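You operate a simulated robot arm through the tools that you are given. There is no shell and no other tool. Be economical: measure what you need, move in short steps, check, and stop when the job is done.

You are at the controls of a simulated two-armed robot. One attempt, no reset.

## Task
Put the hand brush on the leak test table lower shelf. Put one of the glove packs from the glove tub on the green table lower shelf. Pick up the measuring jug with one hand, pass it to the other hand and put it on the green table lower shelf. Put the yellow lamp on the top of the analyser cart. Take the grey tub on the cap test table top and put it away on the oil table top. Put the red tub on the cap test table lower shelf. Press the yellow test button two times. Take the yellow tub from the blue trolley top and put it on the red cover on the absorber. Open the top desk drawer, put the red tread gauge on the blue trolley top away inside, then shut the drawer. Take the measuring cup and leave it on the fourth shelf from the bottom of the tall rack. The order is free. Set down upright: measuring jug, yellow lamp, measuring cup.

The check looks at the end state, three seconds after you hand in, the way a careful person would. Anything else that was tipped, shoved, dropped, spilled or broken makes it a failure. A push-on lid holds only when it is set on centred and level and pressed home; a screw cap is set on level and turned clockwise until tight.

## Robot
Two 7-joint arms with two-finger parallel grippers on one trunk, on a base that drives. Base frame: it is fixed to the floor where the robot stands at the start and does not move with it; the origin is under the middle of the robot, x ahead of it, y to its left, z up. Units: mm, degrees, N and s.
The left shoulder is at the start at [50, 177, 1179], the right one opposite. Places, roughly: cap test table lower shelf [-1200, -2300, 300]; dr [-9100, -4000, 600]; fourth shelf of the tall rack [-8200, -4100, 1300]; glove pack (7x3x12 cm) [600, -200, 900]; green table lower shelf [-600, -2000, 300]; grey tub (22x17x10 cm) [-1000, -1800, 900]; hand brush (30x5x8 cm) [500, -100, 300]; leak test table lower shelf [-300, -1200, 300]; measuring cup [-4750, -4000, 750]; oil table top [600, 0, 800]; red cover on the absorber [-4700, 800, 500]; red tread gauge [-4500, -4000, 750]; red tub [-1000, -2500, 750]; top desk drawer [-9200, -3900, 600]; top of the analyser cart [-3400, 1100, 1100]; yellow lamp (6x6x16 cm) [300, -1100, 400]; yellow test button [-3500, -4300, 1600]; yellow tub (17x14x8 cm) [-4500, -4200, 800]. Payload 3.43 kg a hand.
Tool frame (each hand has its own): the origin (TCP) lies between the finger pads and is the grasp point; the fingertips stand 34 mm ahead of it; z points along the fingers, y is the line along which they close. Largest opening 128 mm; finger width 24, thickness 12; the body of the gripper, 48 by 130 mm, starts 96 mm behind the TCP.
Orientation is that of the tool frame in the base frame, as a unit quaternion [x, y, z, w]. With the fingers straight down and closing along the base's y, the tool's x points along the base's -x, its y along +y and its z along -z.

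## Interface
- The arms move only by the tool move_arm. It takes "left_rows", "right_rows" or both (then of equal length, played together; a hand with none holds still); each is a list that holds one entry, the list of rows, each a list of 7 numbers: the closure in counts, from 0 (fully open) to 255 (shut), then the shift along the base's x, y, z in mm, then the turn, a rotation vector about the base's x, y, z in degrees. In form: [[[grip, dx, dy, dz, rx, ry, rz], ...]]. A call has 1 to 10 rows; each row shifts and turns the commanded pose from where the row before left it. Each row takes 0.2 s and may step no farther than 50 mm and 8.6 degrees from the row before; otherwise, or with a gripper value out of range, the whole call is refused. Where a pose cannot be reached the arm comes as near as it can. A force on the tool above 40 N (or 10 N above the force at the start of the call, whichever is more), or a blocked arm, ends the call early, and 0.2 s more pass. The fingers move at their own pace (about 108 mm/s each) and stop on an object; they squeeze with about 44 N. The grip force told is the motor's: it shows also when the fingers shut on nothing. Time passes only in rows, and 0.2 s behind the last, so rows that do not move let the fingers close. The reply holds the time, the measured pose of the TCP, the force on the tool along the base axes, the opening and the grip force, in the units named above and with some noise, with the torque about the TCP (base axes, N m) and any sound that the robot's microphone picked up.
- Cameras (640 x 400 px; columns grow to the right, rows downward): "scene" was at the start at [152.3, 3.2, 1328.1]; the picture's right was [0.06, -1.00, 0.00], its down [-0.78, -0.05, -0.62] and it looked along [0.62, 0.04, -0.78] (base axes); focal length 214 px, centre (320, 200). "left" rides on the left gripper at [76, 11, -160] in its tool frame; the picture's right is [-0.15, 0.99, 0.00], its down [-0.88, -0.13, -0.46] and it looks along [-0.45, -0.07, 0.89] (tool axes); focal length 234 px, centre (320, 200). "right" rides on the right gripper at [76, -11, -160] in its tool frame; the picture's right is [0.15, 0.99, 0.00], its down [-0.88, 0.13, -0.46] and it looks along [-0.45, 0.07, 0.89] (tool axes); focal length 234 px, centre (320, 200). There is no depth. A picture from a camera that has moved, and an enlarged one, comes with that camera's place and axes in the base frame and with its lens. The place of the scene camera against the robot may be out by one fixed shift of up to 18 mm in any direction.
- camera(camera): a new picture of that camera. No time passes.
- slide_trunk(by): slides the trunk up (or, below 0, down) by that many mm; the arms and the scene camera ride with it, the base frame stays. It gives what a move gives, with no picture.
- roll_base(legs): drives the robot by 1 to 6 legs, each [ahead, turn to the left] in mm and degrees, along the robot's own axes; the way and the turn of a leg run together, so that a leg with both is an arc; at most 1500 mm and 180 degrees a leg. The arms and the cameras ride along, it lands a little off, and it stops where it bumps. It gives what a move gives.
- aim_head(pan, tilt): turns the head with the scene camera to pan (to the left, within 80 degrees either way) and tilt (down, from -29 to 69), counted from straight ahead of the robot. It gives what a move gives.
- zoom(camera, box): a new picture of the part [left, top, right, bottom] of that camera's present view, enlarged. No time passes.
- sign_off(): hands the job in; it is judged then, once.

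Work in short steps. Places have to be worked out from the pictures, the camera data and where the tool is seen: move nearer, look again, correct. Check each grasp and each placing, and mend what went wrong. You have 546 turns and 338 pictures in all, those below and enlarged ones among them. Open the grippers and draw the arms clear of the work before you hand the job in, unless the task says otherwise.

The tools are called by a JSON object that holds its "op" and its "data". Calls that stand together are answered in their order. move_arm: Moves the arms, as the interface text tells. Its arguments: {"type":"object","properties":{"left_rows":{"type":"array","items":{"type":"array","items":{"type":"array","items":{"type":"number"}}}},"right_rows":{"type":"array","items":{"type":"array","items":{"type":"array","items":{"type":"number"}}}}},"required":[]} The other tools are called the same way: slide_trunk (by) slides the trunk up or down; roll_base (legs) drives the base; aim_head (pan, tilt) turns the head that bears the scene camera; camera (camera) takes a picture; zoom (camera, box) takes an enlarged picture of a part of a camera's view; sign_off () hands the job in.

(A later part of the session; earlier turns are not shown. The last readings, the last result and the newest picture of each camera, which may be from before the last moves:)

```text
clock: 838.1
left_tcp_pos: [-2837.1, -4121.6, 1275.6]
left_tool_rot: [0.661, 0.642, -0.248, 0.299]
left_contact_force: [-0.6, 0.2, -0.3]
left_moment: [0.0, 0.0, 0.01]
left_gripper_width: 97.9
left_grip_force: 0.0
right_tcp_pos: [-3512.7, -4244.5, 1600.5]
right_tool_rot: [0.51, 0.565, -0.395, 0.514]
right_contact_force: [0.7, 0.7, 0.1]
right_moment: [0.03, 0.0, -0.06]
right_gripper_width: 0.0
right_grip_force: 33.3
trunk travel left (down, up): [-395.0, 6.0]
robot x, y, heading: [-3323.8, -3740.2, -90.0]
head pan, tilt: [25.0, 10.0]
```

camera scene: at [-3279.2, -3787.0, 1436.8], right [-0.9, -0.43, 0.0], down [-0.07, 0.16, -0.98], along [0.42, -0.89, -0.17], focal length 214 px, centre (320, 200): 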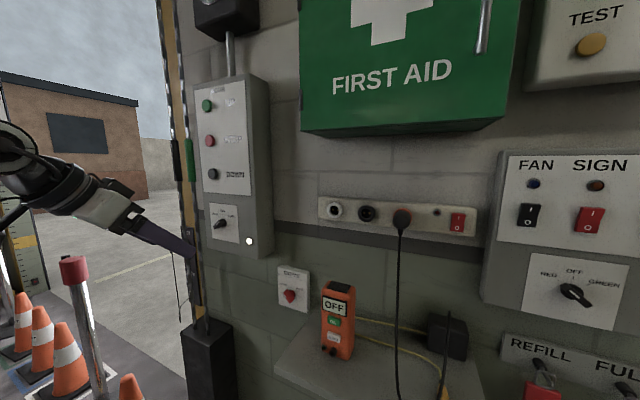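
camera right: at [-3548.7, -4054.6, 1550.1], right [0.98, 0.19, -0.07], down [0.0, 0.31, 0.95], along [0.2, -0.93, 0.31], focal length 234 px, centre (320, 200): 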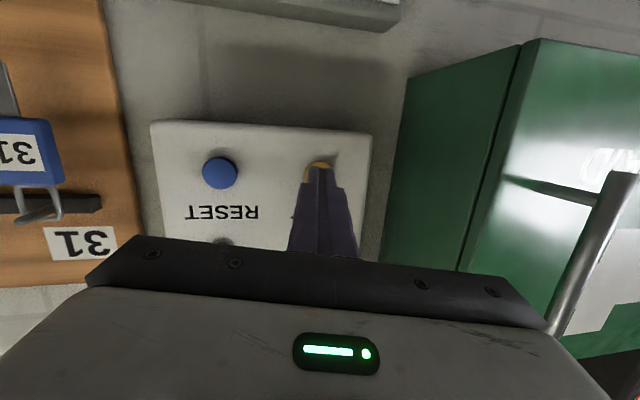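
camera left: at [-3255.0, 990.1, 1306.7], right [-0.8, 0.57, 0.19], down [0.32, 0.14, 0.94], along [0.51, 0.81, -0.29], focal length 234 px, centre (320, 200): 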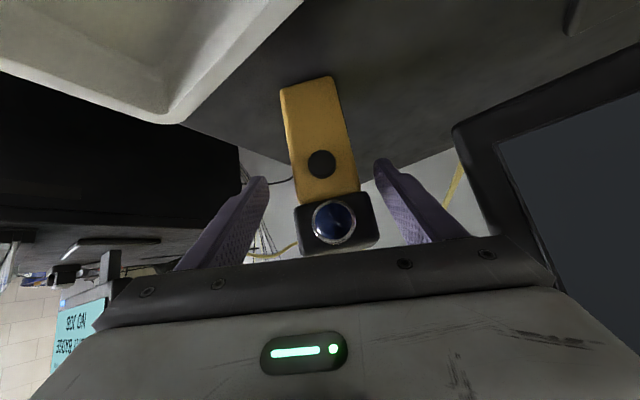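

{"op": "move_arm", "data": {"right_rows": [[[255, 0, -4, 0, 0, 0, 0], [255, 0, -4, 0, 0, 0, 0], [255, 0, -4, 0, 0, 0, 0], [255, 0, -4, 0, 0, 0, 0], [255, 0, -4, 0, 0, 0, 0], [255, 0, -4, 0, 0, 0, 0]]]}}

{"op": "camera", "data": {"camera": "right"}}

```text
clock: 839.2
left_tcp_pos: [-2838.4, -4117.1, 1279.1]
left_tool_rot: [0.661, 0.641, -0.25, 0.3]
left_contact_force: [0.0, -0.8, -0.1]
left_moment: [0.01, -0.03, -0.03]
left_gripper_width: 97.7
left_grip_force: 0.0
right_tcp_pos: [-3512.9, -4250.4, 1601.8]
right_tool_rot: [0.51, 0.566, -0.394, 0.515]
right_contact_force: [-3.3, 24.0, -5.7]
right_moment: [0.06, -0.03, -0.14]
right_gripper_width: 0.2
right_grip_force: 33.3
trunk travel left (down, up): [-395.0, 6.0]
robot x, y, heading: [-3326.3, -3736.9, -89.7]
head pan, tilt: [25.0, 10.0]
heard: click
stopped in row 5 (right hand): the force on the tool passed its limit (the readings are from after the stop); the commanded pose is now the measured one
```

```text
104 pictures are left
camera right: at [-3549.6, -4084.3, 1551.4], right [0.98, 0.2, -0.06], down [0.0, 0.31, 0.95], along [0.21, -0.93, 0.31], focal length 234 px, centre (320, 200)
```

right: 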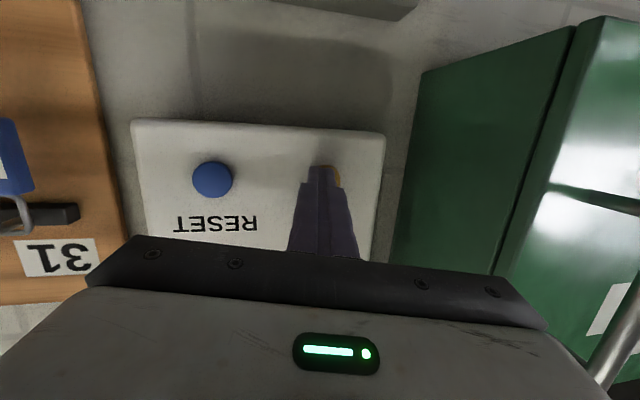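

A click was heard: first press done. Retreating 25 and pressing once more.

{"op": "move_arm", "data": {"right_rows": [[[255, 0, 12, 0, 0, 0, 0], [255, 0, 13, 0, 0, 0, 0], [255, 2, 0, 0, 0, 0, 0]]]}}

{"op": "move_arm", "data": {"right_rows": [[[255, 0, -8, 0, 0, 0, 0], [255, 0, -8, 0, 0, 0, 0], [255, 0, -5, 0, 0, 0, 0], [255, 0, -4, 0, 0, 0, 0], [255, 0, -4, 0, 0, 0, 0], [255, 0, -4, 0, 0, 0, 0], [255, 0, -4, 0, 0, 0, 0]]]}}

```text
clock: 840.0
left_tcp_pos: [-2837.3, -4121.8, 1274.3]
left_tool_rot: [0.661, 0.643, -0.247, 0.299]
left_contact_force: [0.5, -0.2, -0.4]
left_moment: [-0.02, 0.01, -0.02]
left_gripper_width: 97.9
left_grip_force: 0.0
right_tcp_pos: [-3509.3, -4234.7, 1597.5]
right_tool_rot: [0.511, 0.568, -0.392, 0.513]
right_contact_force: [0.4, 0.1, 0.4]
right_moment: [-0.01, 0.0, 0.03]
right_gripper_width: 0.0
right_grip_force: 32.9
trunk travel left (down, up): [-395.0, 6.0]
robot x, y, heading: [-3325.3, -3737.7, -89.9]
head pan, tilt: [25.0, 10.0]
```

```text
clock: 841.1
left_tcp_pos: [-2838.6, -4117.8, 1279.0]
left_tool_rot: [0.661, 0.641, -0.248, 0.3]
left_contact_force: [-1.2, 0.1, 0.0]
left_moment: [0.02, 0.01, -0.02]
left_gripper_width: 97.8
left_grip_force: 0.0
right_tcp_pos: [-3509.4, -4249.6, 1598.5]
right_tool_rot: [0.51, 0.569, -0.389, 0.514]
right_contact_force: [-2.9, 23.1, -5.6]
right_moment: [0.05, -0.06, -0.13]
right_gripper_width: 0.0
right_grip_force: 33.2
trunk travel left (down, up): [-395.0, 6.0]
robot x, y, heading: [-3326.3, -3738.1, -90.0]
head pan, tilt: [25.0, 10.0]
heard: click
stopped in row 5 (right hand): the force on the tool passed its limit (the readings are from after the stop); the commanded pose is now the measured one
```

Second click. Retracting and backing off; returning the right hand to pointing down.

{"op": "move_arm", "data": {"right_rows": [[[255, 0, 30, 0, 0, 0, 0], [255, 0, 40, 0, 0, 0, 0]]]}}

{"op": "roll_base", "data": {"legs": [[-450, 0]]}}

{"op": "move_arm", "data": {"right_rows": [[[0, -15, 10, -30, 8, 0, 0], [0, -15, 10, -30, 8, 0, 0], [0, -15, 10, -30, 8, 0, 0], [0, -15, 10, -30, 8, 0, 0], [0, -15, 10, -30, 8, 0, 0], [0, -15, 10, -30, 8, 0, 0], [0, -10, 0, -30, 4, 0, 0]]]}}

{"op": "aim_head", "data": {"pan": -40, "tilt": 30}}

{"op": "camera", "data": {"camera": "scene"}}

```text
clock: 841.7
left_tcp_pos: [-2838.2, -4120.9, 1276.9]
left_tool_rot: [0.661, 0.642, -0.249, 0.298]
left_contact_force: [0.9, 0.2, 0.2]
left_moment: [0.03, -0.02, 0.0]
left_gripper_width: 97.9
left_grip_force: 0.0
right_tcp_pos: [-3508.6, -4185.1, 1596.4]
right_tool_rot: [0.512, 0.569, -0.39, 0.512]
right_contact_force: [0.2, 0.5, 0.0]
right_moment: [0.0, 0.02, 0.01]
right_gripper_width: 0.0
right_grip_force: 33.1
trunk travel left (down, up): [-395.0, 6.0]
robot x, y, heading: [-3325.3, -3738.7, -89.9]
head pan, tilt: [25.0, 10.0]
```

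```text
clock: 844.4
left_tcp_pos: [-2836.4, -3679.4, 1276.1]
left_tool_rot: [0.658, 0.646, -0.246, 0.3]
left_contact_force: [1.4, 1.0, 0.6]
left_moment: [-0.04, 0.01, 0.0]
left_gripper_width: 97.7
left_grip_force: 0.0
right_tcp_pos: [-3507.8, -3750.5, 1595.4]
right_tool_rot: [0.51, 0.572, -0.387, 0.513]
right_contact_force: [-0.1, 0.7, 0.2]
right_moment: [0.0, 0.0, -0.02]
right_gripper_width: 0.0
right_grip_force: 33.5
trunk travel left (down, up): [-395.0, 6.0]
robot x, y, heading: [-3329.3, -3300.8, -89.0]
head pan, tilt: [25.0, 10.0]
```

```text
clock: 846.0
left_tcp_pos: [-2835.8, -3681.3, 1276.8]
left_tool_rot: [0.658, 0.645, -0.247, 0.3]
left_contact_force: [0.5, 0.3, 0.5]
left_moment: [-0.03, -0.01, 0.02]
left_gripper_width: 98.0
left_grip_force: 0.0
right_tcp_pos: [-3609.4, -3692.6, 1384.6]
right_tool_rot: [0.683, 0.684, -0.097, 0.237]
right_contact_force: [-0.1, 0.4, -0.3]
right_moment: [0.01, 0.01, 0.01]
right_gripper_width: 127.9
right_grip_force: 0.1
trunk travel left (down, up): [-395.0, 6.0]
robot x, y, heading: [-3326.5, -3302.6, -89.4]
head pan, tilt: [25.0, 10.0]
```

```text
clock: 847.3
left_tcp_pos: [-2837.4, -3679.8, 1276.0]
left_tool_rot: [0.658, 0.646, -0.247, 0.3]
left_contact_force: [-0.3, 0.1, 0.3]
left_moment: [0.02, 0.0, 0.0]
left_gripper_width: 97.9
left_grip_force: 0.1
right_tcp_pos: [-3608.4, -3692.6, 1384.1]
right_tool_rot: [0.683, 0.684, -0.098, 0.237]
right_contact_force: [0.6, 0.0, 0.1]
right_moment: [-0.03, -0.03, 0.02]
right_gripper_width: 127.8
right_grip_force: 0.0
trunk travel left (down, up): [-395.0, 6.0]
robot x, y, heading: [-3332.4, -3304.0, -89.3]
head pan, tilt: [-40.0, 30.0]
```

```text
103 pictures are left
camera scene: at [-3378.2, -3442.5, 1404.5], right [-0.77, 0.63, 0.0], down [0.32, 0.39, -0.87], along [-0.55, -0.67, -0.5], focal length 214 px, centre (320, 200)
```

scene: 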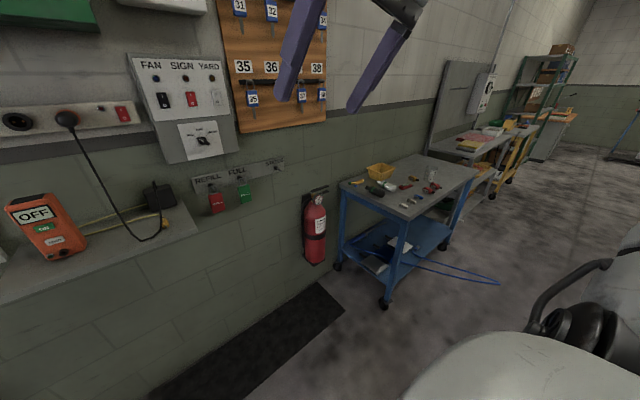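

Driving to in front of the blue trolley.

{"op": "roll_base", "data": {"legs": [[0, -90.5], [1250, 0], [0, 90], [230, 0]]}}

{"op": "aim_head", "data": {"pan": 0, "tilt": 45}}

{"op": "camera", "data": {"camera": "scene"}}

```text
clock: 862.5
left_tcp_pos: [-4077.9, -3940.5, 1276.7]
left_tool_rot: [0.657, 0.646, -0.246, 0.3]
left_contact_force: [0.1, 0.6, -0.1]
left_moment: [0.01, 0.02, 0.01]
left_gripper_width: 98.0
left_grip_force: 0.0
right_tcp_pos: [-4851.2, -3958.0, 1383.4]
right_tool_rot: [0.682, 0.685, -0.096, 0.237]
right_contact_force: [-0.5, 0.9, 0.0]
right_moment: [-0.06, -0.01, 0.0]
right_gripper_width: 128.1
right_grip_force: 0.1
trunk travel left (down, up): [-395.0, 6.0]
robot x, y, heading: [-4572.9, -3561.1, -89.2]
head pan, tilt: [-40.0, 30.0]
stopped in leg 4: the robot was blocked; the commanded pose is now the measured one
```

```text
clock: 863.6
left_tcp_pos: [-4078.3, -3941.9, 1275.8]
left_tool_rot: [0.657, 0.647, -0.245, 0.299]
left_contact_force: [-0.1, -0.2, -0.2]
left_moment: [-0.02, -0.02, -0.01]
left_gripper_width: 97.9
left_grip_force: 0.1
right_tcp_pos: [-4850.8, -3960.2, 1383.3]
right_tool_rot: [0.681, 0.686, -0.096, 0.237]
right_contact_force: [0.2, 0.3, 0.3]
right_moment: [-0.01, -0.01, 0.03]
right_gripper_width: 127.8
right_grip_force: 0.0
trunk travel left (down, up): [-395.0, 6.0]
robot x, y, heading: [-4570.1, -3565.5, -89.1]
head pan, tilt: [0.0, 45.0]
```

```text
102 pictures are left
camera scene: at [-4562.2, -3718.4, 1381.9], right [-1.0, -0.02, 0.0], down [-0.01, 0.71, -0.71], along [0.01, -0.71, -0.71], focal length 214 px, centre (320, 200)
```

scene: 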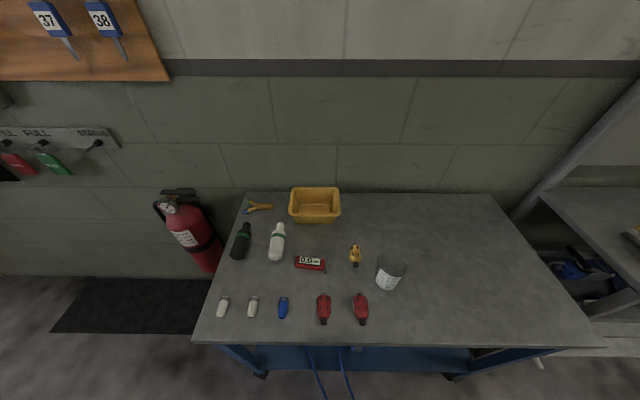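

Tub centre ≈ (-4537,-4221), gauge ≈ (-4529,-4047), cup ≈ (-4758,-4011). I'll take the tub by its west wall with the right hand; shifting the base east and lowering the trunk.

{"op": "roll_base", "data": {"legs": [[-60, 0], [0, 89], [190, 0], [0, -89.5]]}}

{"op": "slide_trunk", "data": {"by": -200}}

{"op": "move_arm", "data": {"right_rows": [[[60, 0, -15, -15, -4, 0, 0], [60, 0, -15, -15, -4, 0, 0], [60, 0, -15, -15, -4, 0, 0], [60, 0, -15, -15, -4, 0, 0], [60, 0, -15, -15, -4, 0, 0], [60, 0, -15, -15, 0, 0, 0]]]}}

{"op": "camera", "data": {"camera": "right"}}

```text
clock: 873.2
left_tcp_pos: [-3898.1, -3901.5, 1276.1]
left_tool_rot: [0.666, 0.637, -0.25, 0.296]
left_contact_force: [-0.6, -0.2, 0.1]
left_moment: [0.02, 0.0, 0.0]
left_gripper_width: 97.9
left_grip_force: 0.1
right_tcp_pos: [-4670.7, -3896.0, 1384.3]
right_tool_rot: [0.691, 0.676, -0.099, 0.235]
right_contact_force: [-0.7, -0.3, 0.0]
right_moment: [0.02, 0.03, -0.02]
right_gripper_width: 127.9
right_grip_force: 0.0
trunk travel left (down, up): [-395.0, 6.0]
robot x, y, heading: [-4376.7, -3511.3, -90.6]
head pan, tilt: [0.0, 45.0]
```

```text
clock: 875.4
left_tcp_pos: [-3898.4, -3901.5, 1076.1]
left_tool_rot: [0.666, 0.637, -0.249, 0.296]
left_contact_force: [0.8, 0.9, 0.1]
left_moment: [0.0, 0.02, 0.01]
left_gripper_width: 98.0
left_grip_force: 0.0
right_tcp_pos: [-4672.3, -3896.3, 1183.2]
right_tool_rot: [0.691, 0.676, -0.1, 0.235]
right_contact_force: [0.2, -0.3, 0.0]
right_moment: [-0.01, 0.0, -0.05]
right_gripper_width: 128.1
right_grip_force: 0.1
trunk travel left (down, up): [-195.0, 206.0]
robot x, y, heading: [-4380.6, -3507.9, -90.9]
head pan, tilt: [0.0, 45.0]
```

```text
clock: 876.8
left_tcp_pos: [-3898.1, -3900.7, 1075.3]
left_tool_rot: [0.666, 0.638, -0.249, 0.295]
left_contact_force: [0.3, 0.5, 0.0]
left_moment: [0.0, -0.01, -0.01]
left_gripper_width: 98.1
left_grip_force: 0.0
right_tcp_pos: [-4672.7, -3987.1, 1092.8]
right_tool_rot: [0.64, 0.648, -0.215, 0.353]
right_contact_force: [-0.2, -0.1, -0.2]
right_moment: [0.04, 0.03, -0.02]
right_gripper_width: 97.9
right_grip_force: 0.0
trunk travel left (down, up): [-195.0, 206.0]
robot x, y, heading: [-4378.8, -3514.3, -90.7]
head pan, tilt: [0.0, 45.0]
```

```text
101 pictures are left
camera right: at [-4706.6, -3820.6, 1140.4], right [0.98, 0.19, 0.06], down [-0.01, -0.25, 0.97], along [0.2, -0.95, -0.24], focal length 234 px, centre (320, 200)
```

right: 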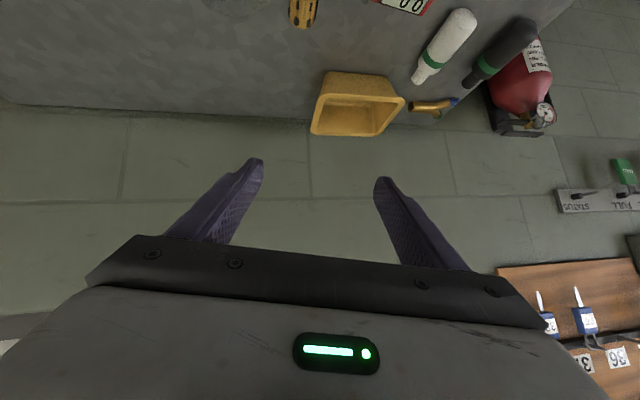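

West wall ≈ x −4611, y −4190…−4310, rim ≈ 845. Forward 45, squaring the yaw, moving to a pre-grasp.

{"op": "roll_base", "data": {"legs": [[42, 0]]}}

{"op": "move_arm", "data": {"right_rows": [[[135, 12, -20, -38, 0, 0, -7], [135, 12, -22, -38, 0, 0, -7], [135, 12, -22, -38, 0, 0, 0], [135, 13, -22, -38, 0, 0, 0], [135, 13, -20, -38, 0, 0, 0]]]}}

{"op": "camera", "data": {"camera": "right"}}

```text
clock: 877.7
left_tcp_pos: [-3898.4, -3943.8, 1075.7]
left_tool_rot: [0.665, 0.638, -0.25, 0.296]
left_contact_force: [0.2, 0.4, -0.1]
left_moment: [0.01, 0.01, 0.0]
left_gripper_width: 97.7
left_grip_force: 0.0
right_tcp_pos: [-4672.4, -4029.0, 1092.6]
right_tool_rot: [0.64, 0.648, -0.215, 0.351]
right_contact_force: [0.0, -0.3, 0.0]
right_moment: [-0.01, 0.02, 0.01]
right_gripper_width: 97.9
right_grip_force: 0.1
trunk travel left (down, up): [-195.0, 206.0]
robot x, y, heading: [-4379.6, -3553.2, -90.6]
head pan, tilt: [0.0, 45.0]
```

```text
clock: 878.9
left_tcp_pos: [-3899.2, -3943.1, 1075.0]
left_tool_rot: [0.666, 0.638, -0.249, 0.296]
left_contact_force: [0.1, -0.1, 0.1]
left_moment: [0.03, 0.01, 0.01]
left_gripper_width: 97.9
left_grip_force: 0.1
right_tcp_pos: [-4609.5, -4134.6, 901.9]
right_tool_rot: [0.714, 0.565, -0.256, 0.323]
right_contact_force: [0.8, 0.3, 0.2]
right_moment: [-0.01, 0.0, -0.02]
right_gripper_width: 60.4
right_grip_force: 0.1
trunk travel left (down, up): [-195.0, 206.0]
robot x, y, heading: [-4385.2, -3552.7, -90.5]
head pan, tilt: [0.0, 45.0]
```

```text
100 pictures are left
camera right: at [-4604.4, -3964.4, 949.6], right [1.0, -0.06, 0.06], down [-0.07, -0.24, 0.97], along [-0.04, -0.97, -0.25], focal length 234 px, centre (320, 200)
```

right: 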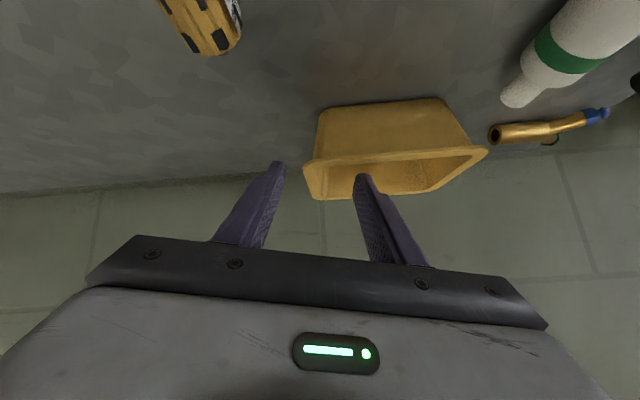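

Rim corner at (-4622,-4168,863). Shifting 16 west, then in and down, closing on the wall.

{"op": "move_arm", "data": {"right_rows": [[[135, -16, 0, 0, 0, 0, 0], [135, 0, -23, -17, 0, 0, 0], [135, 0, -23, -17, 0, 0, 0], [135, 0, -24, -18, 0, 0, 0], [135, 0, 0, 0, 0, 0, 0]]]}}

{"op": "camera", "data": {"camera": "right"}}

```text
clock: 880.1
left_tcp_pos: [-3898.4, -3942.4, 1075.1]
left_tool_rot: [0.665, 0.638, -0.25, 0.297]
left_contact_force: [-0.4, -0.7, -0.9]
left_moment: [0.03, 0.01, -0.02]
left_gripper_width: 97.9
left_grip_force: 0.2
right_tcp_pos: [-4627.1, -4205.3, 850.5]
right_tool_rot: [0.714, 0.565, -0.257, 0.323]
right_contact_force: [-0.2, 1.0, -0.5]
right_moment: [-0.02, 0.0, 0.01]
right_gripper_width: 60.3
right_grip_force: 0.0
trunk travel left (down, up): [-195.0, 206.0]
robot x, y, heading: [-4381.6, -3549.3, -90.7]
head pan, tilt: [0.0, 45.0]
```

```text
99 pictures are left
camera right: at [-4620.1, -4035.1, 899.0], right [1.0, -0.06, 0.06], down [-0.07, -0.24, 0.97], along [-0.04, -0.97, -0.25], focal length 234 px, centre (320, 200)
```

right: 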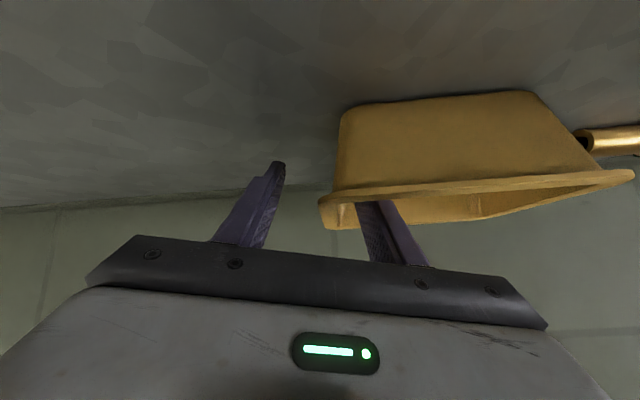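

Inner finger is inside. Closing and lifting.

{"op": "move_arm", "data": {"right_rows": [[[190, 0, 0, 0, 0, 0, 0], [255, 0, 0, 0, 0, 0, 0], [255, 0, 0, 0, 0, 0, 0], [255, 0, 0, 0, 0, 0, 0], [255, 0, 0, 10, 0, 0, 0], [255, 0, 0, 25, 0, 0, 0], [255, 0, 5, 35, 0, 0, 0], [255, 0, 10, 40, 0, 0, 0]]]}}

{"op": "camera", "data": {"camera": "right"}}

```text
clock: 881.9
left_tcp_pos: [-3899.0, -3943.6, 1075.9]
left_tool_rot: [0.666, 0.638, -0.25, 0.296]
left_contact_force: [-1.0, 0.0, -0.1]
left_moment: [0.0, 0.02, 0.0]
left_gripper_width: 98.0
left_grip_force: 0.0
right_tcp_pos: [-4624.9, -4188.9, 962.0]
right_tool_rot: [0.714, 0.565, -0.258, 0.323]
right_contact_force: [-0.7, -0.3, -1.4]
right_moment: [0.0, 0.09, -0.07]
right_gripper_width: 11.7
right_grip_force: 43.7
trunk travel left (down, up): [-195.0, 206.0]
robot x, y, heading: [-4380.8, -3553.8, -90.6]
head pan, tilt: [0.0, 45.0]
```

```text
98 pictures are left
camera right: at [-4619.3, -4019.2, 1009.4], right [1.0, -0.06, 0.06], down [-0.07, -0.24, 0.97], along [-0.04, -0.97, -0.25], focal length 234 px, centre (320, 200)
```

right: 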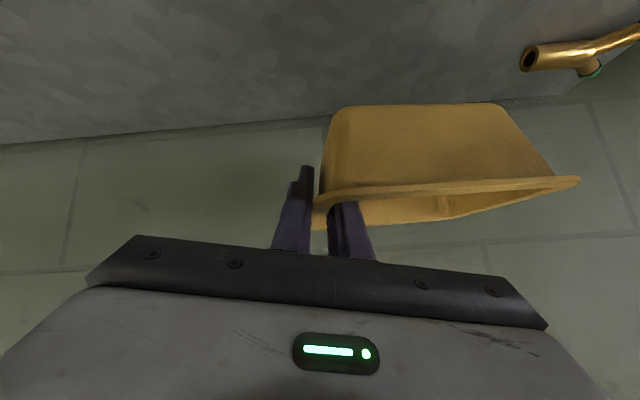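

Tub held level. Pulling it in and driving north to the absorber.

{"op": "move_arm", "data": {"right_rows": [[[255, 0, 40, 10, 0, 0, 0], [255, 0, 40, 10, 0, 0, 0], [255, 0, 40, 10, 0, 0, 0], [255, 0, 40, 10, 0, 0, 0]]]}}

{"op": "roll_base", "data": {"legs": [[-250, 0], [0, 154], [1500, 0], [520, 0], [0, 26.5], [1500, 0]]}}

{"op": "roll_base", "data": {"legs": [[480, 0], [0, 90]]}}

{"op": "aim_head", "data": {"pan": -10, "tilt": 30}}

{"op": "camera", "data": {"camera": "scene"}}

```text
clock: 882.9
left_tcp_pos: [-3897.9, -3943.0, 1076.2]
left_tool_rot: [0.665, 0.638, -0.25, 0.297]
left_contact_force: [0.1, -0.1, 0.0]
left_moment: [0.0, 0.0, -0.04]
left_gripper_width: 97.8
left_grip_force: 0.2
right_tcp_pos: [-4623.3, -4030.6, 1002.0]
right_tool_rot: [0.714, 0.565, -0.257, 0.323]
right_contact_force: [-0.5, 0.2, -1.5]
right_moment: [-0.02, 0.11, -0.04]
right_gripper_width: 11.4
right_grip_force: 43.7
trunk travel left (down, up): [-195.0, 206.0]
robot x, y, heading: [-4382.1, -3553.0, -90.7]
head pan, tilt: [0.0, 45.0]
```

```text
clock: 909.2
left_tcp_pos: [-4169.7, 418.1, 1075.5]
left_tool_rot: [0.653, -0.651, -0.302, -0.243]
left_contact_force: [0.3, -0.2, 0.2]
left_moment: [0.0, -0.01, -0.03]
left_gripper_width: 97.4
left_grip_force: 0.1
right_tcp_pos: [-3450.0, 538.8, 1002.3]
right_tool_rot: [-0.581, 0.701, 0.329, 0.25]
right_contact_force: [-0.3, -0.4, -1.7]
right_moment: [-0.03, -0.09, 0.0]
right_gripper_width: 11.7
right_grip_force: 44.5
trunk travel left (down, up): [-195.0, 206.0]
robot x, y, heading: [-3667.4, 46.1, 92.1]
head pan, tilt: [0.0, 45.0]
```

```text
clock: 911.1
left_tcp_pos: [-4180.1, 675.6, 1075.8]
left_tool_rot: [0.653, -0.65, -0.302, -0.243]
left_contact_force: [0.0, -0.1, 0.0]
left_moment: [-0.02, 0.01, 0.02]
left_gripper_width: 97.6
left_grip_force: 0.0
right_tcp_pos: [-3465.4, 783.3, 990.9]
right_tool_rot: [-0.592, 0.701, 0.319, 0.238]
right_contact_force: [-0.8, -8.1, -0.1]
right_moment: [-0.01, 0.02, 0.58]
right_gripper_width: 12.1
right_grip_force: 43.8
trunk travel left (down, up): [-195.0, 206.0]
robot x, y, heading: [-3678.0, 312.8, 92.2]
head pan, tilt: [0.0, 45.0]
stopped in leg 1: the force on the tool passed its limit (the readings are from after the stop); the commanded pose is now the measured one
```

```text
clock: 911.8
left_tcp_pos: [-4179.9, 675.9, 1076.1]
left_tool_rot: [0.654, -0.65, -0.302, -0.242]
left_contact_force: [0.5, 0.6, 0.4]
left_moment: [0.01, 0.01, -0.05]
left_gripper_width: 97.8
left_grip_force: 0.0
right_tcp_pos: [-3467.1, 783.3, 990.7]
right_tool_rot: [-0.592, 0.701, 0.318, 0.238]
right_contact_force: [-2.5, -14.5, -4.1]
right_moment: [-0.33, -0.25, 1.14]
right_gripper_width: 12.1
right_grip_force: 43.9
trunk travel left (down, up): [-195.0, 206.0]
robot x, y, heading: [-3679.4, 308.8, 91.9]
head pan, tilt: [-10.0, 30.0]
```

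```text
97 pictures are left
camera scene: at [-3662.6, 466.2, 1204.6], right [0.99, -0.14, 0.0], down [-0.07, -0.49, -0.87], along [0.12, 0.86, -0.5], focal length 214 px, centre (320, 200)
```

scene: 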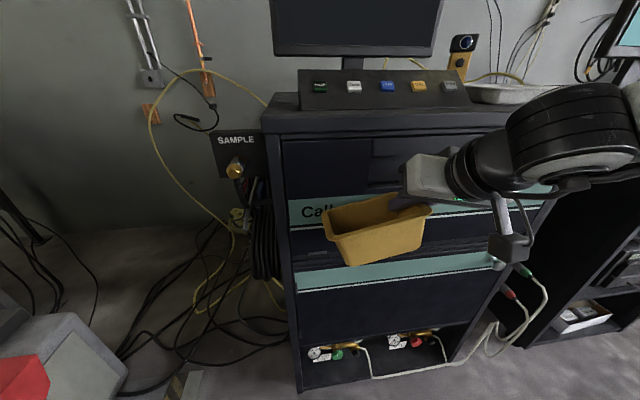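

The tub nudged the cart's front; lamp still stands. Backing off 150 at once, then turning west.

{"op": "roll_base", "data": {"legs": [[-150, 0], [0, 88], [150, 0]]}}

{"op": "camera", "data": {"camera": "scene"}}

```text
clock: 917.9
left_tcp_pos: [-4213.0, -324.7, 1075.2]
left_tool_rot: [0.922, -0.017, -0.386, 0.034]
left_contact_force: [0.2, 0.4, 0.0]
left_moment: [-0.02, -0.03, 0.01]
left_gripper_width: 97.8
left_grip_force: 0.0
right_tcp_pos: [-4288.1, 392.9, 991.5]
right_tool_rot: [0.912, -0.098, -0.395, 0.048]
right_contact_force: [-0.9, -0.5, -1.4]
right_moment: [0.07, 0.08, -0.05]
right_gripper_width: 11.8
right_grip_force: 44.3
trunk travel left (down, up): [-195.0, 206.0]
robot x, y, heading: [-3821.5, 160.6, 179.5]
head pan, tilt: [-10.0, 30.0]
```

```text
96 pictures are left
camera scene: at [-3974.5, 174.6, 1204.4], right [0.18, 0.98, 0.0], down [0.49, -0.09, -0.87], along [-0.85, 0.16, -0.5], focal length 214 px, centre (320, 200)
```

scene: 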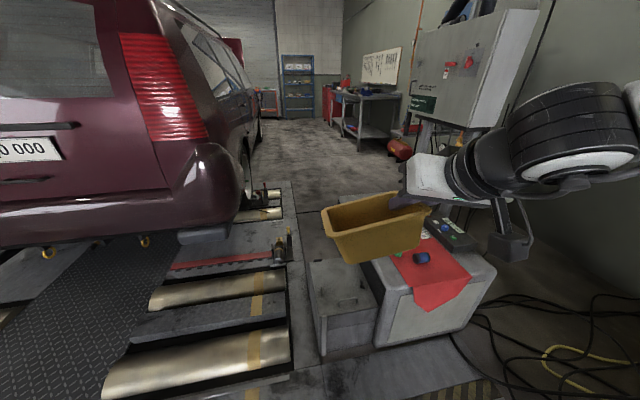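

Zooming on the red cover to find its free area.

{"op": "zoom", "data": {"camera": "scene", "box": [340, 190, 520, 350]}}

```text
2.50 times, centred on (430, 270) of scene
camera zoom: at [-3974.5, 174.6, 1204.4], right [0.18, 0.98, 0.0], down [0.49, -0.09, -0.87], along [-0.85, 0.16, -0.5], focal length 536 px, centre (45, 25)
```

zoom: 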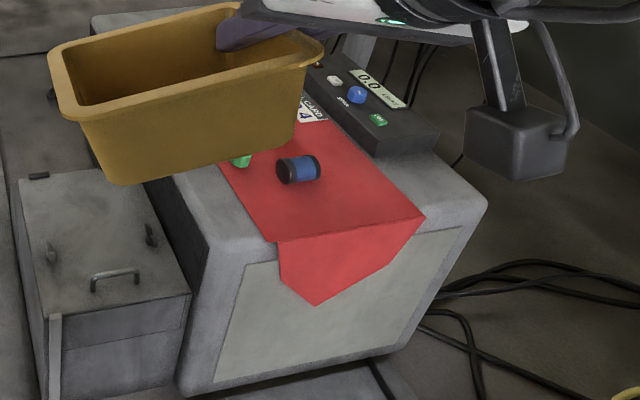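

The free part of the red cover is its right-front portion. Moving closer: diagonally forward, then facing west.

{"op": "roll_base", "data": {"legs": [[0, -60], [440, 0], [0, 60]]}}

{"op": "camera", "data": {"camera": "right"}}

{"op": "camera", "data": {"camera": "scene"}}

```text
clock: 925.9
left_tcp_pos: [-4427.1, 57.8, 1075.1]
left_tool_rot: [0.922, -0.019, -0.386, 0.034]
left_contact_force: [-0.3, -0.2, -0.3]
left_moment: [0.02, 0.02, -0.01]
left_gripper_width: 97.7
left_grip_force: 0.1
right_tcp_pos: [-4503.5, 775.4, 991.5]
right_tool_rot: [0.912, -0.099, -0.395, 0.048]
right_contact_force: [-1.7, -0.5, -1.1]
right_moment: [0.09, 0.09, -0.07]
right_gripper_width: 11.7
right_grip_force: 43.8
trunk travel left (down, up): [-195.0, 206.0]
robot x, y, heading: [-4034.6, 542.4, 179.5]
head pan, tilt: [-10.0, 30.0]
```

```text
94 pictures are left
camera right: at [-4335.2, 771.0, 1044.5], right [-0.04, -1.0, 0.06], down [-0.27, 0.07, 0.96], along [-0.96, 0.02, -0.28], focal length 234 px, centre (320, 200)
```

right: 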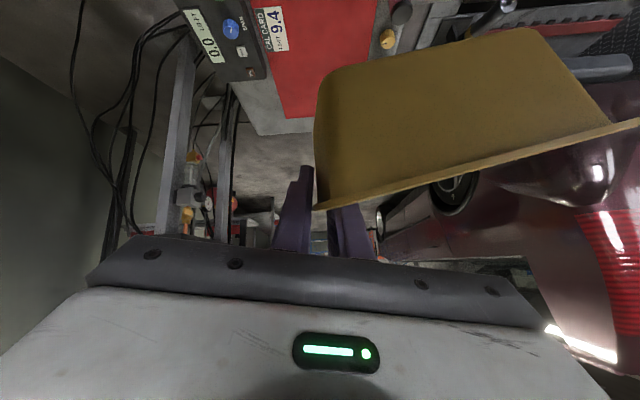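

```text
93 pictures are left
camera scene: at [-4190.2, 556.7, 1204.5], right [0.18, 0.98, 0.0], down [0.49, -0.09, -0.87], along [-0.85, 0.16, -0.5], focal length 214 px, centre (320, 200)
```

scene: 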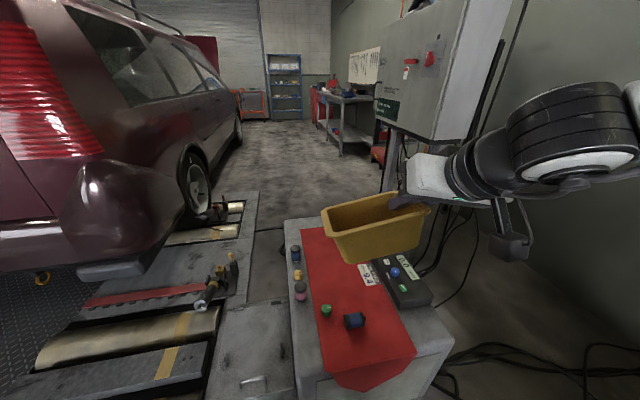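

The long red cover has a free area around (-4760,745), behind the roll and cap. Forward 110, trunk down 170, and shifting the hand.

{"op": "roll_base", "data": {"legs": [[105, 0]]}}

{"op": "slide_trunk", "data": {"by": -170}}

{"op": "move_arm", "data": {"right_rows": [[[255, -20, 12, -20, 0, 0, 0], [255, -25, 12, -20, 0, 0, 0], [255, -25, 12, -20, 0, 0, 0], [255, -25, 12, -20, 0, 0, 0], [255, -25, 10, -20, 0, 0, 0]]]}}

{"op": "camera", "data": {"camera": "scene"}}

```text
clock: 927.1
left_tcp_pos: [-4531.9, 58.4, 1075.7]
left_tool_rot: [0.922, -0.018, -0.385, 0.032]
left_contact_force: [-0.2, -0.3, -0.7]
left_moment: [-0.01, -0.05, -0.01]
left_gripper_width: 97.9
left_grip_force: 0.1
right_tcp_pos: [-4607.9, 775.7, 991.6]
right_tool_rot: [0.912, -0.098, -0.395, 0.049]
right_contact_force: [0.7, -1.1, -1.6]
right_moment: [0.04, -0.03, 0.11]
right_gripper_width: 11.4
right_grip_force: 44.0
trunk travel left (down, up): [-195.0, 206.0]
robot x, y, heading: [-4140.5, 543.6, 179.3]
head pan, tilt: [-10.0, 30.0]
```

```text
clock: 929.0
left_tcp_pos: [-4531.8, 57.1, 904.9]
left_tool_rot: [0.922, -0.018, -0.386, 0.033]
left_contact_force: [-0.5, -0.8, 0.6]
left_moment: [0.02, 0.01, 0.01]
left_gripper_width: 97.6
left_grip_force: 0.0
right_tcp_pos: [-4607.6, 775.9, 821.3]
right_tool_rot: [0.912, -0.098, -0.396, 0.048]
right_contact_force: [-0.9, 0.3, -1.5]
right_moment: [0.07, 0.04, -0.01]
right_gripper_width: 12.1
right_grip_force: 44.0
trunk travel left (down, up): [-25.0, 376.0]
robot x, y, heading: [-4142.6, 539.1, 179.5]
head pan, tilt: [-10.0, 30.0]
```

```text
clock: 930.2
left_tcp_pos: [-4531.2, 58.3, 905.3]
left_tool_rot: [0.922, -0.018, -0.386, 0.033]
left_contact_force: [-0.7, 0.6, 0.5]
left_moment: [-0.02, -0.01, -0.01]
left_gripper_width: 98.0
left_grip_force: 0.1
right_tcp_pos: [-4728.4, 830.7, 723.4]
right_tool_rot: [0.912, -0.098, -0.395, 0.049]
right_contact_force: [-0.9, -0.4, -1.4]
right_moment: [0.05, 0.04, -0.04]
right_gripper_width: 11.8
right_grip_force: 44.0
trunk travel left (down, up): [-25.0, 376.0]
robot x, y, heading: [-4143.4, 544.2, 179.5]
head pan, tilt: [-10.0, 30.0]
```

```text
92 pictures are left
camera scene: at [-4294.1, 557.6, 1034.5], right [0.18, 0.98, 0.0], down [0.49, -0.09, -0.87], along [-0.85, 0.16, -0.5], focal length 214 px, centre (320, 200)
```

scene: 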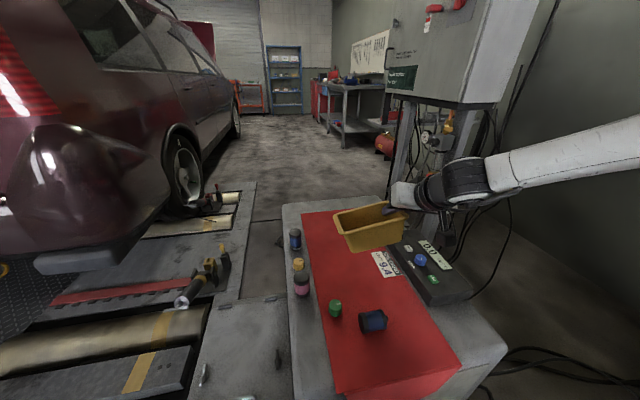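

Tub hovers over the free area. Shifting 14 toward −y (clear of the card) and lowering.

{"op": "move_arm", "data": {"right_rows": [[[255, -4, -7, -30, 0, 0, 0], [255, -4, -7, -30, 0, 0, 0], [255, 0, 0, -30, 0, 0, 0], [255, 0, 0, -20, 0, 0, 0], [255, 0, 0, -8, 0, 0, 0]]]}}

{"op": "camera", "data": {"camera": "scene"}}

```text
clock: 931.4
left_tcp_pos: [-4531.2, 57.7, 904.2]
left_tool_rot: [0.922, -0.018, -0.385, 0.034]
left_contact_force: [-0.5, 0.4, -0.3]
left_moment: [0.01, 0.03, 0.0]
left_gripper_width: 98.1
left_grip_force: 0.0
right_tcp_pos: [-4735.1, 819.6, 602.6]
right_tool_rot: [0.912, -0.099, -0.396, 0.048]
right_contact_force: [-1.0, -0.4, -1.6]
right_moment: [0.07, 0.04, -0.09]
right_gripper_width: 11.9
right_grip_force: 43.8
trunk travel left (down, up): [-25.0, 376.0]
robot x, y, heading: [-4143.0, 543.2, 179.5]
head pan, tilt: [-10.0, 30.0]
```

```text
91 pictures are left
camera scene: at [-4294.2, 557.6, 1034.5], right [0.18, 0.98, 0.0], down [0.49, -0.09, -0.87], along [-0.85, 0.16, -0.5], focal length 214 px, centre (320, 200)
```

scene: 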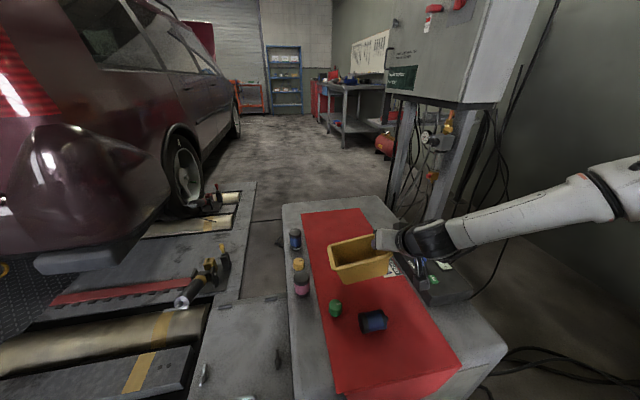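

Small extra shift away from the card, then lowering to contact.

{"op": "move_arm", "data": {"right_rows": [[[255, -8, -10, 0, 0, 0, 0], [255, 0, 0, -8, 0, 0, 0], [255, 0, 0, -6, 0, 0, 0], [255, 0, 0, -5, 0, 0, 0], [255, 0, 0, -5, 0, 0, 0]]]}}

```text
clock: 932.6
left_tcp_pos: [-4530.8, 58.3, 905.4]
left_tool_rot: [0.922, -0.018, -0.385, 0.034]
left_contact_force: [0.1, 0.0, -0.4]
left_moment: [0.01, 0.01, 0.02]
left_gripper_width: 98.0
left_grip_force: 0.1
right_tcp_pos: [-4742.9, 809.0, 578.7]
right_tool_rot: [0.912, -0.097, -0.395, 0.05]
right_contact_force: [0.3, 0.5, -0.2]
right_moment: [0.02, -0.03, 0.14]
right_gripper_width: 11.8
right_grip_force: 44.7
trunk travel left (down, up): [-25.0, 376.0]
robot x, y, heading: [-4144.2, 538.1, 179.7]
head pan, tilt: [-10.0, 30.0]
```

{"op": "move_arm", "data": {"right_rows": [[[255, 0, 0, -5, 0, 0, 0], [255, 0, 0, -4, 0, 0, 0], [255, 0, 0, -4, 0, 0, 0]]]}}

{"op": "move_arm", "data": {"right_rows": [[[220, 0, 0, 0, 0, 0, 0], [190, 0, 0, 0, 0, 0, 0], [160, 0, 0, 0, 0, 0, 0], [135, 0, 0, 0, 0, 0, 0]]]}}

{"op": "slide_trunk", "data": {"by": 60}}

{"op": "camera", "data": {"camera": "scene"}}

```text
clock: 933.4
left_tcp_pos: [-4530.8, 57.6, 904.6]
left_tool_rot: [0.922, -0.019, -0.386, 0.032]
left_contact_force: [-0.2, -0.2, -0.5]
left_moment: [0.01, -0.04, -0.02]
left_gripper_width: 97.8
left_grip_force: 0.0
right_tcp_pos: [-4746.3, 809.4, 566.1]
right_tool_rot: [0.912, -0.098, -0.395, 0.049]
right_contact_force: [1.0, 0.7, -0.6]
right_moment: [0.0, -0.05, 0.1]
right_gripper_width: 11.8
right_grip_force: 43.9
trunk travel left (down, up): [-25.0, 376.0]
robot x, y, heading: [-4141.1, 542.8, 179.5]
head pan, tilt: [-10.0, 30.0]
```

```text
clock: 934.4
left_tcp_pos: [-4532.0, 56.9, 906.0]
left_tool_rot: [0.922, -0.018, -0.386, 0.033]
left_contact_force: [-0.1, -0.2, 0.1]
left_moment: [-0.01, -0.01, -0.02]
left_gripper_width: 97.7
left_grip_force: 0.1
right_tcp_pos: [-4743.5, 809.5, 566.1]
right_tool_rot: [0.912, -0.099, -0.396, 0.047]
right_contact_force: [-0.4, -0.2, 0.3]
right_moment: [0.04, -0.01, 0.0]
right_gripper_width: 60.3
right_grip_force: 0.1
trunk travel left (down, up): [-25.0, 376.0]
robot x, y, heading: [-4140.9, 542.0, 179.6]
head pan, tilt: [-10.0, 30.0]
```

```text
clock: 935.4
left_tcp_pos: [-4531.1, 57.4, 965.9]
left_tool_rot: [0.922, -0.018, -0.385, 0.033]
left_contact_force: [0.0, 0.4, -0.2]
left_moment: [0.01, 0.02, -0.02]
left_gripper_width: 98.0
left_grip_force: 0.0
right_tcp_pos: [-4743.7, 809.3, 625.6]
right_tool_rot: [0.912, -0.098, -0.395, 0.048]
right_contact_force: [0.0, -0.1, -1.1]
right_moment: [0.0, 0.01, -0.03]
right_gripper_width: 60.1
right_grip_force: 0.0
trunk travel left (down, up): [-85.0, 316.0]
robot x, y, heading: [-4141.5, 542.0, 179.8]
head pan, tilt: [-10.0, 30.0]
```

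```text
90 pictures are left
camera scene: at [-4294.1, 557.5, 1094.5], right [0.18, 0.98, 0.0], down [0.49, -0.09, -0.87], along [-0.85, 0.16, -0.5], focal length 214 px, centre (320, 200)
```

scene: 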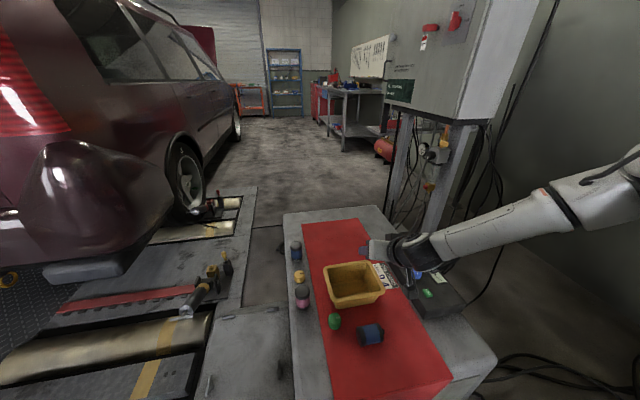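

Tub is on the red cover. Withdrawing, tucking, and driving back to the blue trolley.

{"op": "move_arm", "data": {"right_rows": [[[100, 15, 0, 40, 0, 0, 0], [60, 25, 0, 40, 0, 0, 0], [0, 30, 0, 35, 0, 0, 0], [0, 35, 0, 30, 0, 0, 0], [0, 35, 0, 30, 0, 0, 0]]]}}

{"op": "roll_base", "data": {"legs": [[-330, 0], [0, 90], [1500, 0], [1300, 0]]}}

{"op": "roll_base", "data": {"legs": [[0, -38], [1080, 0], [0, 38], [250, 0]]}}

{"op": "aim_head", "data": {"pan": 0, "tilt": 45}}

{"op": "camera", "data": {"camera": "scene"}}

```text
clock: 936.6
left_tcp_pos: [-4531.0, 57.9, 965.2]
left_tool_rot: [0.922, -0.018, -0.385, 0.033]
left_contact_force: [0.2, 0.1, 0.8]
left_moment: [-0.01, 0.05, -0.01]
left_gripper_width: 97.9
left_grip_force: 0.1
right_tcp_pos: [-4601.6, 810.2, 801.3]
right_tool_rot: [0.912, -0.098, -0.395, 0.049]
right_contact_force: [0.0, 0.0, -0.7]
right_moment: [-0.02, 0.02, 0.03]
right_gripper_width: 128.0
right_grip_force: 0.1
trunk travel left (down, up): [-85.0, 316.0]
robot x, y, heading: [-4143.7, 541.0, 179.4]
head pan, tilt: [-10.0, 30.0]
```

```text
clock: 955.9
left_tcp_pos: [-3284.8, -2662.3, 965.8]
left_tool_rot: [0.662, 0.642, -0.248, 0.297]
left_contact_force: [-0.2, -0.3, 0.2]
left_moment: [0.04, -0.02, 0.01]
left_gripper_width: 98.1
left_grip_force: 0.1
right_tcp_pos: [-4036.4, -2741.3, 800.4]
right_tool_rot: [0.712, 0.579, -0.244, 0.315]
right_contact_force: [-0.5, 0.0, -0.2]
right_moment: [0.03, 0.0, 0.01]
right_gripper_width: 128.1
right_grip_force: 0.1
trunk travel left (down, up): [-85.0, 316.0]
robot x, y, heading: [-3773.0, -2278.7, -89.6]
head pan, tilt: [-10.0, 30.0]
```

```text
clock: 966.2
left_tcp_pos: [-3955.1, -3717.8, 965.8]
left_tool_rot: [0.661, 0.642, -0.249, 0.298]
left_contact_force: [0.7, -0.2, 0.9]
left_moment: [0.0, 0.03, -0.02]
left_gripper_width: 98.1
left_grip_force: 0.0
right_tcp_pos: [-4701.1, -3790.9, 799.9]
right_tool_rot: [0.709, 0.584, -0.242, 0.314]
right_contact_force: [-10.0, 15.2, 8.4]
right_moment: [-0.32, -0.59, 0.65]
right_gripper_width: 122.2
right_grip_force: 0.0
trunk travel left (down, up): [-85.0, 316.0]
robot x, y, heading: [-4442.7, -3334.1, -90.1]
head pan, tilt: [-10.0, 30.0]
stopped in leg 4: the force on the tool passed its limit (the readings are from after the stop); the commanded pose is now the measured one
```

```text
clock: 967.0
left_tcp_pos: [-3952.6, -3716.9, 965.4]
left_tool_rot: [0.661, 0.642, -0.249, 0.298]
left_contact_force: [-0.9, 0.7, 0.1]
left_moment: [-0.01, 0.01, 0.0]
left_gripper_width: 97.7
left_grip_force: 0.0
right_tcp_pos: [-4700.4, -3792.5, 800.2]
right_tool_rot: [0.708, 0.584, -0.241, 0.315]
right_contact_force: [-11.2, 16.9, 7.8]
right_moment: [-0.26, -0.47, 0.73]
right_gripper_width: 121.0
right_grip_force: 0.1
trunk travel left (down, up): [-85.0, 316.0]
robot x, y, heading: [-4440.3, -3335.7, -90.2]
head pan, tilt: [0.0, 45.0]
```

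```text
89 pictures are left
camera scene: at [-4434.8, -3485.1, 1072.3], right [-1.0, 0.0, 0.0], down [0.0, 0.71, -0.71], along [0.0, -0.71, -0.71], focal length 214 px, centre (320, 200)
```

scene: 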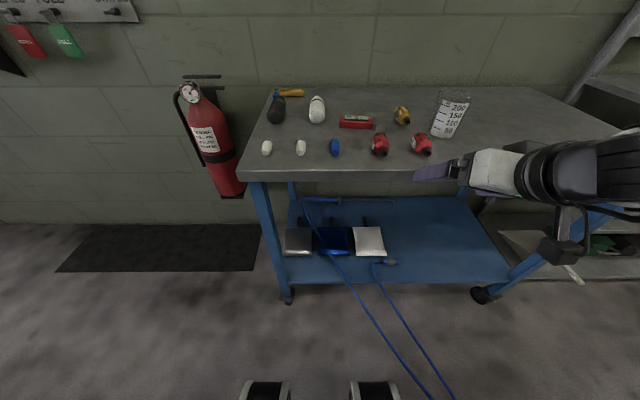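

The right hand bumped the trolley's edge; backing off and raising.

{"op": "roll_base", "data": {"legs": [[-70, 0]]}}

{"op": "slide_trunk", "data": {"by": 110}}

{"op": "move_arm", "data": {"right_rows": [[[60, 0, 0, 40, 0, 0, 0], [60, 0, 0, 40, 0, 0, 0], [60, 0, 0, 40, 0, 0, 0]]]}}

{"op": "camera", "data": {"camera": "scene"}}

```text
clock: 968.0
left_tcp_pos: [-3952.9, -3651.0, 964.1]
left_tool_rot: [0.662, 0.642, -0.247, 0.296]
left_contact_force: [-0.4, -0.8, -0.1]
left_moment: [-0.01, 0.0, -0.02]
left_gripper_width: 97.7
left_grip_force: 0.1
right_tcp_pos: [-4701.6, -3724.4, 800.5]
right_tool_rot: [0.707, 0.586, -0.24, 0.315]
right_contact_force: [0.2, -0.7, -0.8]
right_moment: [0.01, -0.02, 0.0]
right_gripper_width: 128.0
right_grip_force: 0.1
trunk travel left (down, up): [-85.0, 316.0]
robot x, y, heading: [-4441.0, -3266.1, -90.0]
head pan, tilt: [0.0, 45.0]
```

```text
clock: 969.4
left_tcp_pos: [-3952.5, -3649.6, 1074.4]
left_tool_rot: [0.662, 0.643, -0.247, 0.296]
left_contact_force: [-0.3, -0.6, 0.6]
left_moment: [0.04, 0.03, 0.02]
left_gripper_width: 97.7
left_grip_force: 0.0
right_tcp_pos: [-4699.9, -3724.8, 910.3]
right_tool_rot: [0.708, 0.585, -0.241, 0.314]
right_contact_force: [0.0, 0.1, 0.2]
right_moment: [-0.02, 0.0, 0.0]
right_gripper_width: 128.0
right_grip_force: 0.2
trunk travel left (down, up): [-195.0, 206.0]
robot x, y, heading: [-4440.5, -3265.5, -90.1]
head pan, tilt: [0.0, 45.0]
```

```text
clock: 970.2
left_tcp_pos: [-3954.0, -3650.7, 1075.6]
left_tool_rot: [0.663, 0.642, -0.247, 0.296]
left_contact_force: [0.6, -0.6, -0.3]
left_moment: [0.0, 0.0, -0.01]
left_gripper_width: 98.0
left_grip_force: 0.1
right_tcp_pos: [-4700.7, -3724.1, 1030.8]
right_tool_rot: [0.707, 0.585, -0.24, 0.315]
right_contact_force: [-0.3, -0.3, -0.2]
right_moment: [0.01, 0.0, -0.03]
right_gripper_width: 97.7
right_grip_force: 0.0
trunk travel left (down, up): [-195.0, 206.0]
robot x, y, heading: [-4441.1, -3263.5, -90.0]
head pan, tilt: [0.0, 45.0]
```

```text
88 pictures are left
camera scene: at [-4434.2, -3417.2, 1181.9], right [-1.0, 0.0, 0.0], down [0.0, 0.71, -0.71], along [0.0, -0.71, -0.71], focal length 214 px, centre (320, 200)
```

scene: 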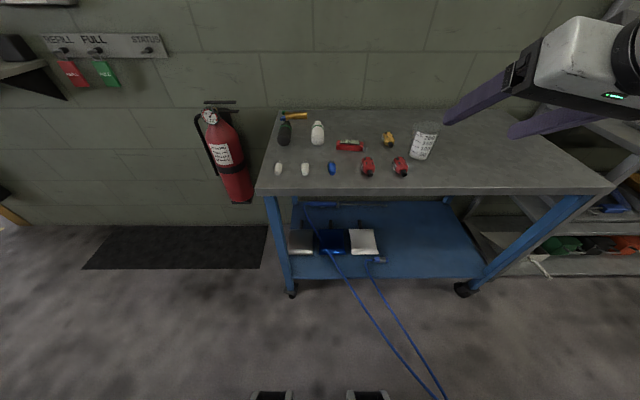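

Cup near (-4770,-4040). Forward 240 and shifting the right hand over it for a look.

{"op": "roll_base", "data": {"legs": [[240, 0]]}}

{"op": "move_arm", "data": {"right_rows": [[[60, -22, 0, -30, 0, 0, 0], [60, -23, 0, -30, 0, 0, 0], [60, -23, 0, -30, 0, 0, 0]]]}}

{"op": "camera", "data": {"camera": "right"}}

```text
clock: 972.0
left_tcp_pos: [-3954.0, -3889.9, 1075.8]
left_tool_rot: [0.662, 0.642, -0.248, 0.297]
left_contact_force: [0.7, 0.4, -0.1]
left_moment: [-0.03, 0.02, 0.0]
left_gripper_width: 97.7
left_grip_force: 0.0
right_tcp_pos: [-4701.4, -3963.8, 1031.4]
right_tool_rot: [0.708, 0.585, -0.241, 0.314]
right_contact_force: [-0.3, -1.1, 0.5]
right_moment: [0.02, 0.02, 0.0]
right_gripper_width: 98.0
right_grip_force: 0.1
trunk travel left (down, up): [-195.0, 206.0]
robot x, y, heading: [-4442.8, -3505.7, -90.0]
head pan, tilt: [0.0, 45.0]
```

```text
clock: 972.8
left_tcp_pos: [-3954.3, -3890.3, 1074.6]
left_tool_rot: [0.663, 0.642, -0.248, 0.296]
left_contact_force: [0.8, -0.1, 0.0]
left_moment: [0.0, -0.02, 0.04]
left_gripper_width: 97.8
left_grip_force: 0.0
right_tcp_pos: [-4768.2, -3962.6, 941.5]
right_tool_rot: [0.707, 0.586, -0.24, 0.315]
right_contact_force: [0.2, 0.0, -0.9]
right_moment: [-0.02, 0.01, -0.02]
right_gripper_width: 97.7
right_grip_force: 0.1
trunk travel left (down, up): [-195.0, 206.0]
robot x, y, heading: [-4441.7, -3503.9, -90.1]
head pan, tilt: [0.0, 45.0]
```

```text
87 pictures are left
camera right: at [-4769.9, -3794.7, 995.6], right [1.0, -0.02, 0.06], down [-0.06, -0.28, 0.96], along [0.0, -0.96, -0.28], focal length 234 px, centre (320, 200)
```

right: 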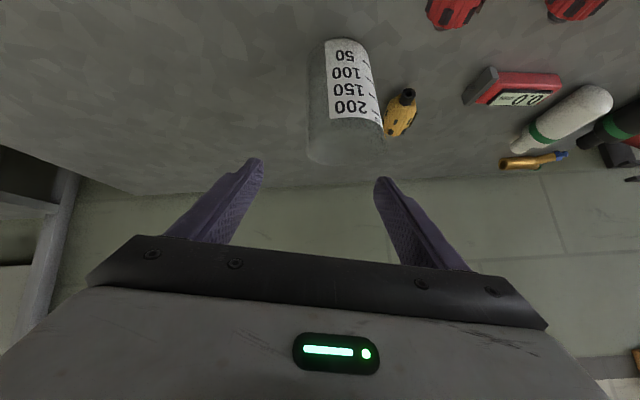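

Cup at (-4743,-4005), z 765–880, ~78 mm wide. Aligning and advancing over it.

{"op": "move_arm", "data": {"right_rows": [[[36, 12, 5, -31, 0, 0, 0], [36, 12, 5, -32, 0, 0, 0], [36, 1, -25, -24, 0, 0, 0], [36, 1, -25, -24, 0, 0, 0], [36, 0, 0, 0, 0, 0, 0]]]}}

{"op": "camera", "data": {"camera": "right"}}

```text
clock: 973.8
left_tcp_pos: [-3954.9, -3889.1, 1073.9]
left_tool_rot: [0.662, 0.641, -0.249, 0.296]
left_contact_force: [-0.6, -0.2, 0.1]
left_moment: [-0.04, -0.03, 0.0]
left_gripper_width: 98.1
left_grip_force: 0.0
right_tcp_pos: [-4745.9, -3994.2, 841.0]
right_tool_rot: [0.706, 0.585, -0.244, 0.316]
right_contact_force: [1.4, 5.3, 6.2]
right_moment: [0.15, 0.32, -0.31]
right_gripper_width: 109.4
right_grip_force: 0.1
trunk travel left (down, up): [-195.0, 206.0]
robot x, y, heading: [-4443.1, -3506.0, -90.0]
head pan, tilt: [0.0, 45.0]
stopped in row 4 (right hand): the force on the tool passed its limit (the readings are from after the stop); the commanded pose is now the measured one
```

```text
86 pictures are left
camera right: at [-4744.5, -3825.8, 894.3], right [1.0, -0.02, 0.05], down [-0.06, -0.27, 0.96], along [0.0, -0.96, -0.27], focal length 234 px, centre (320, 200)
```

right: 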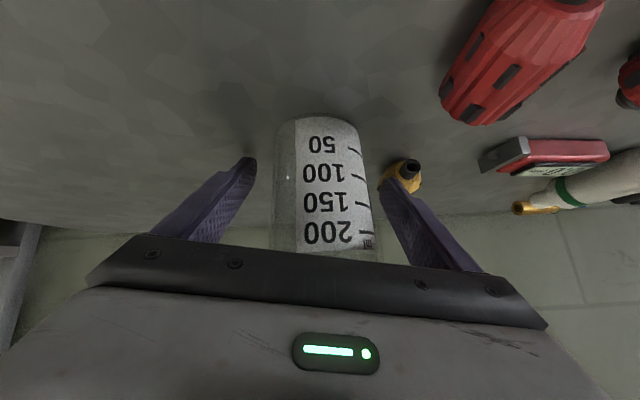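

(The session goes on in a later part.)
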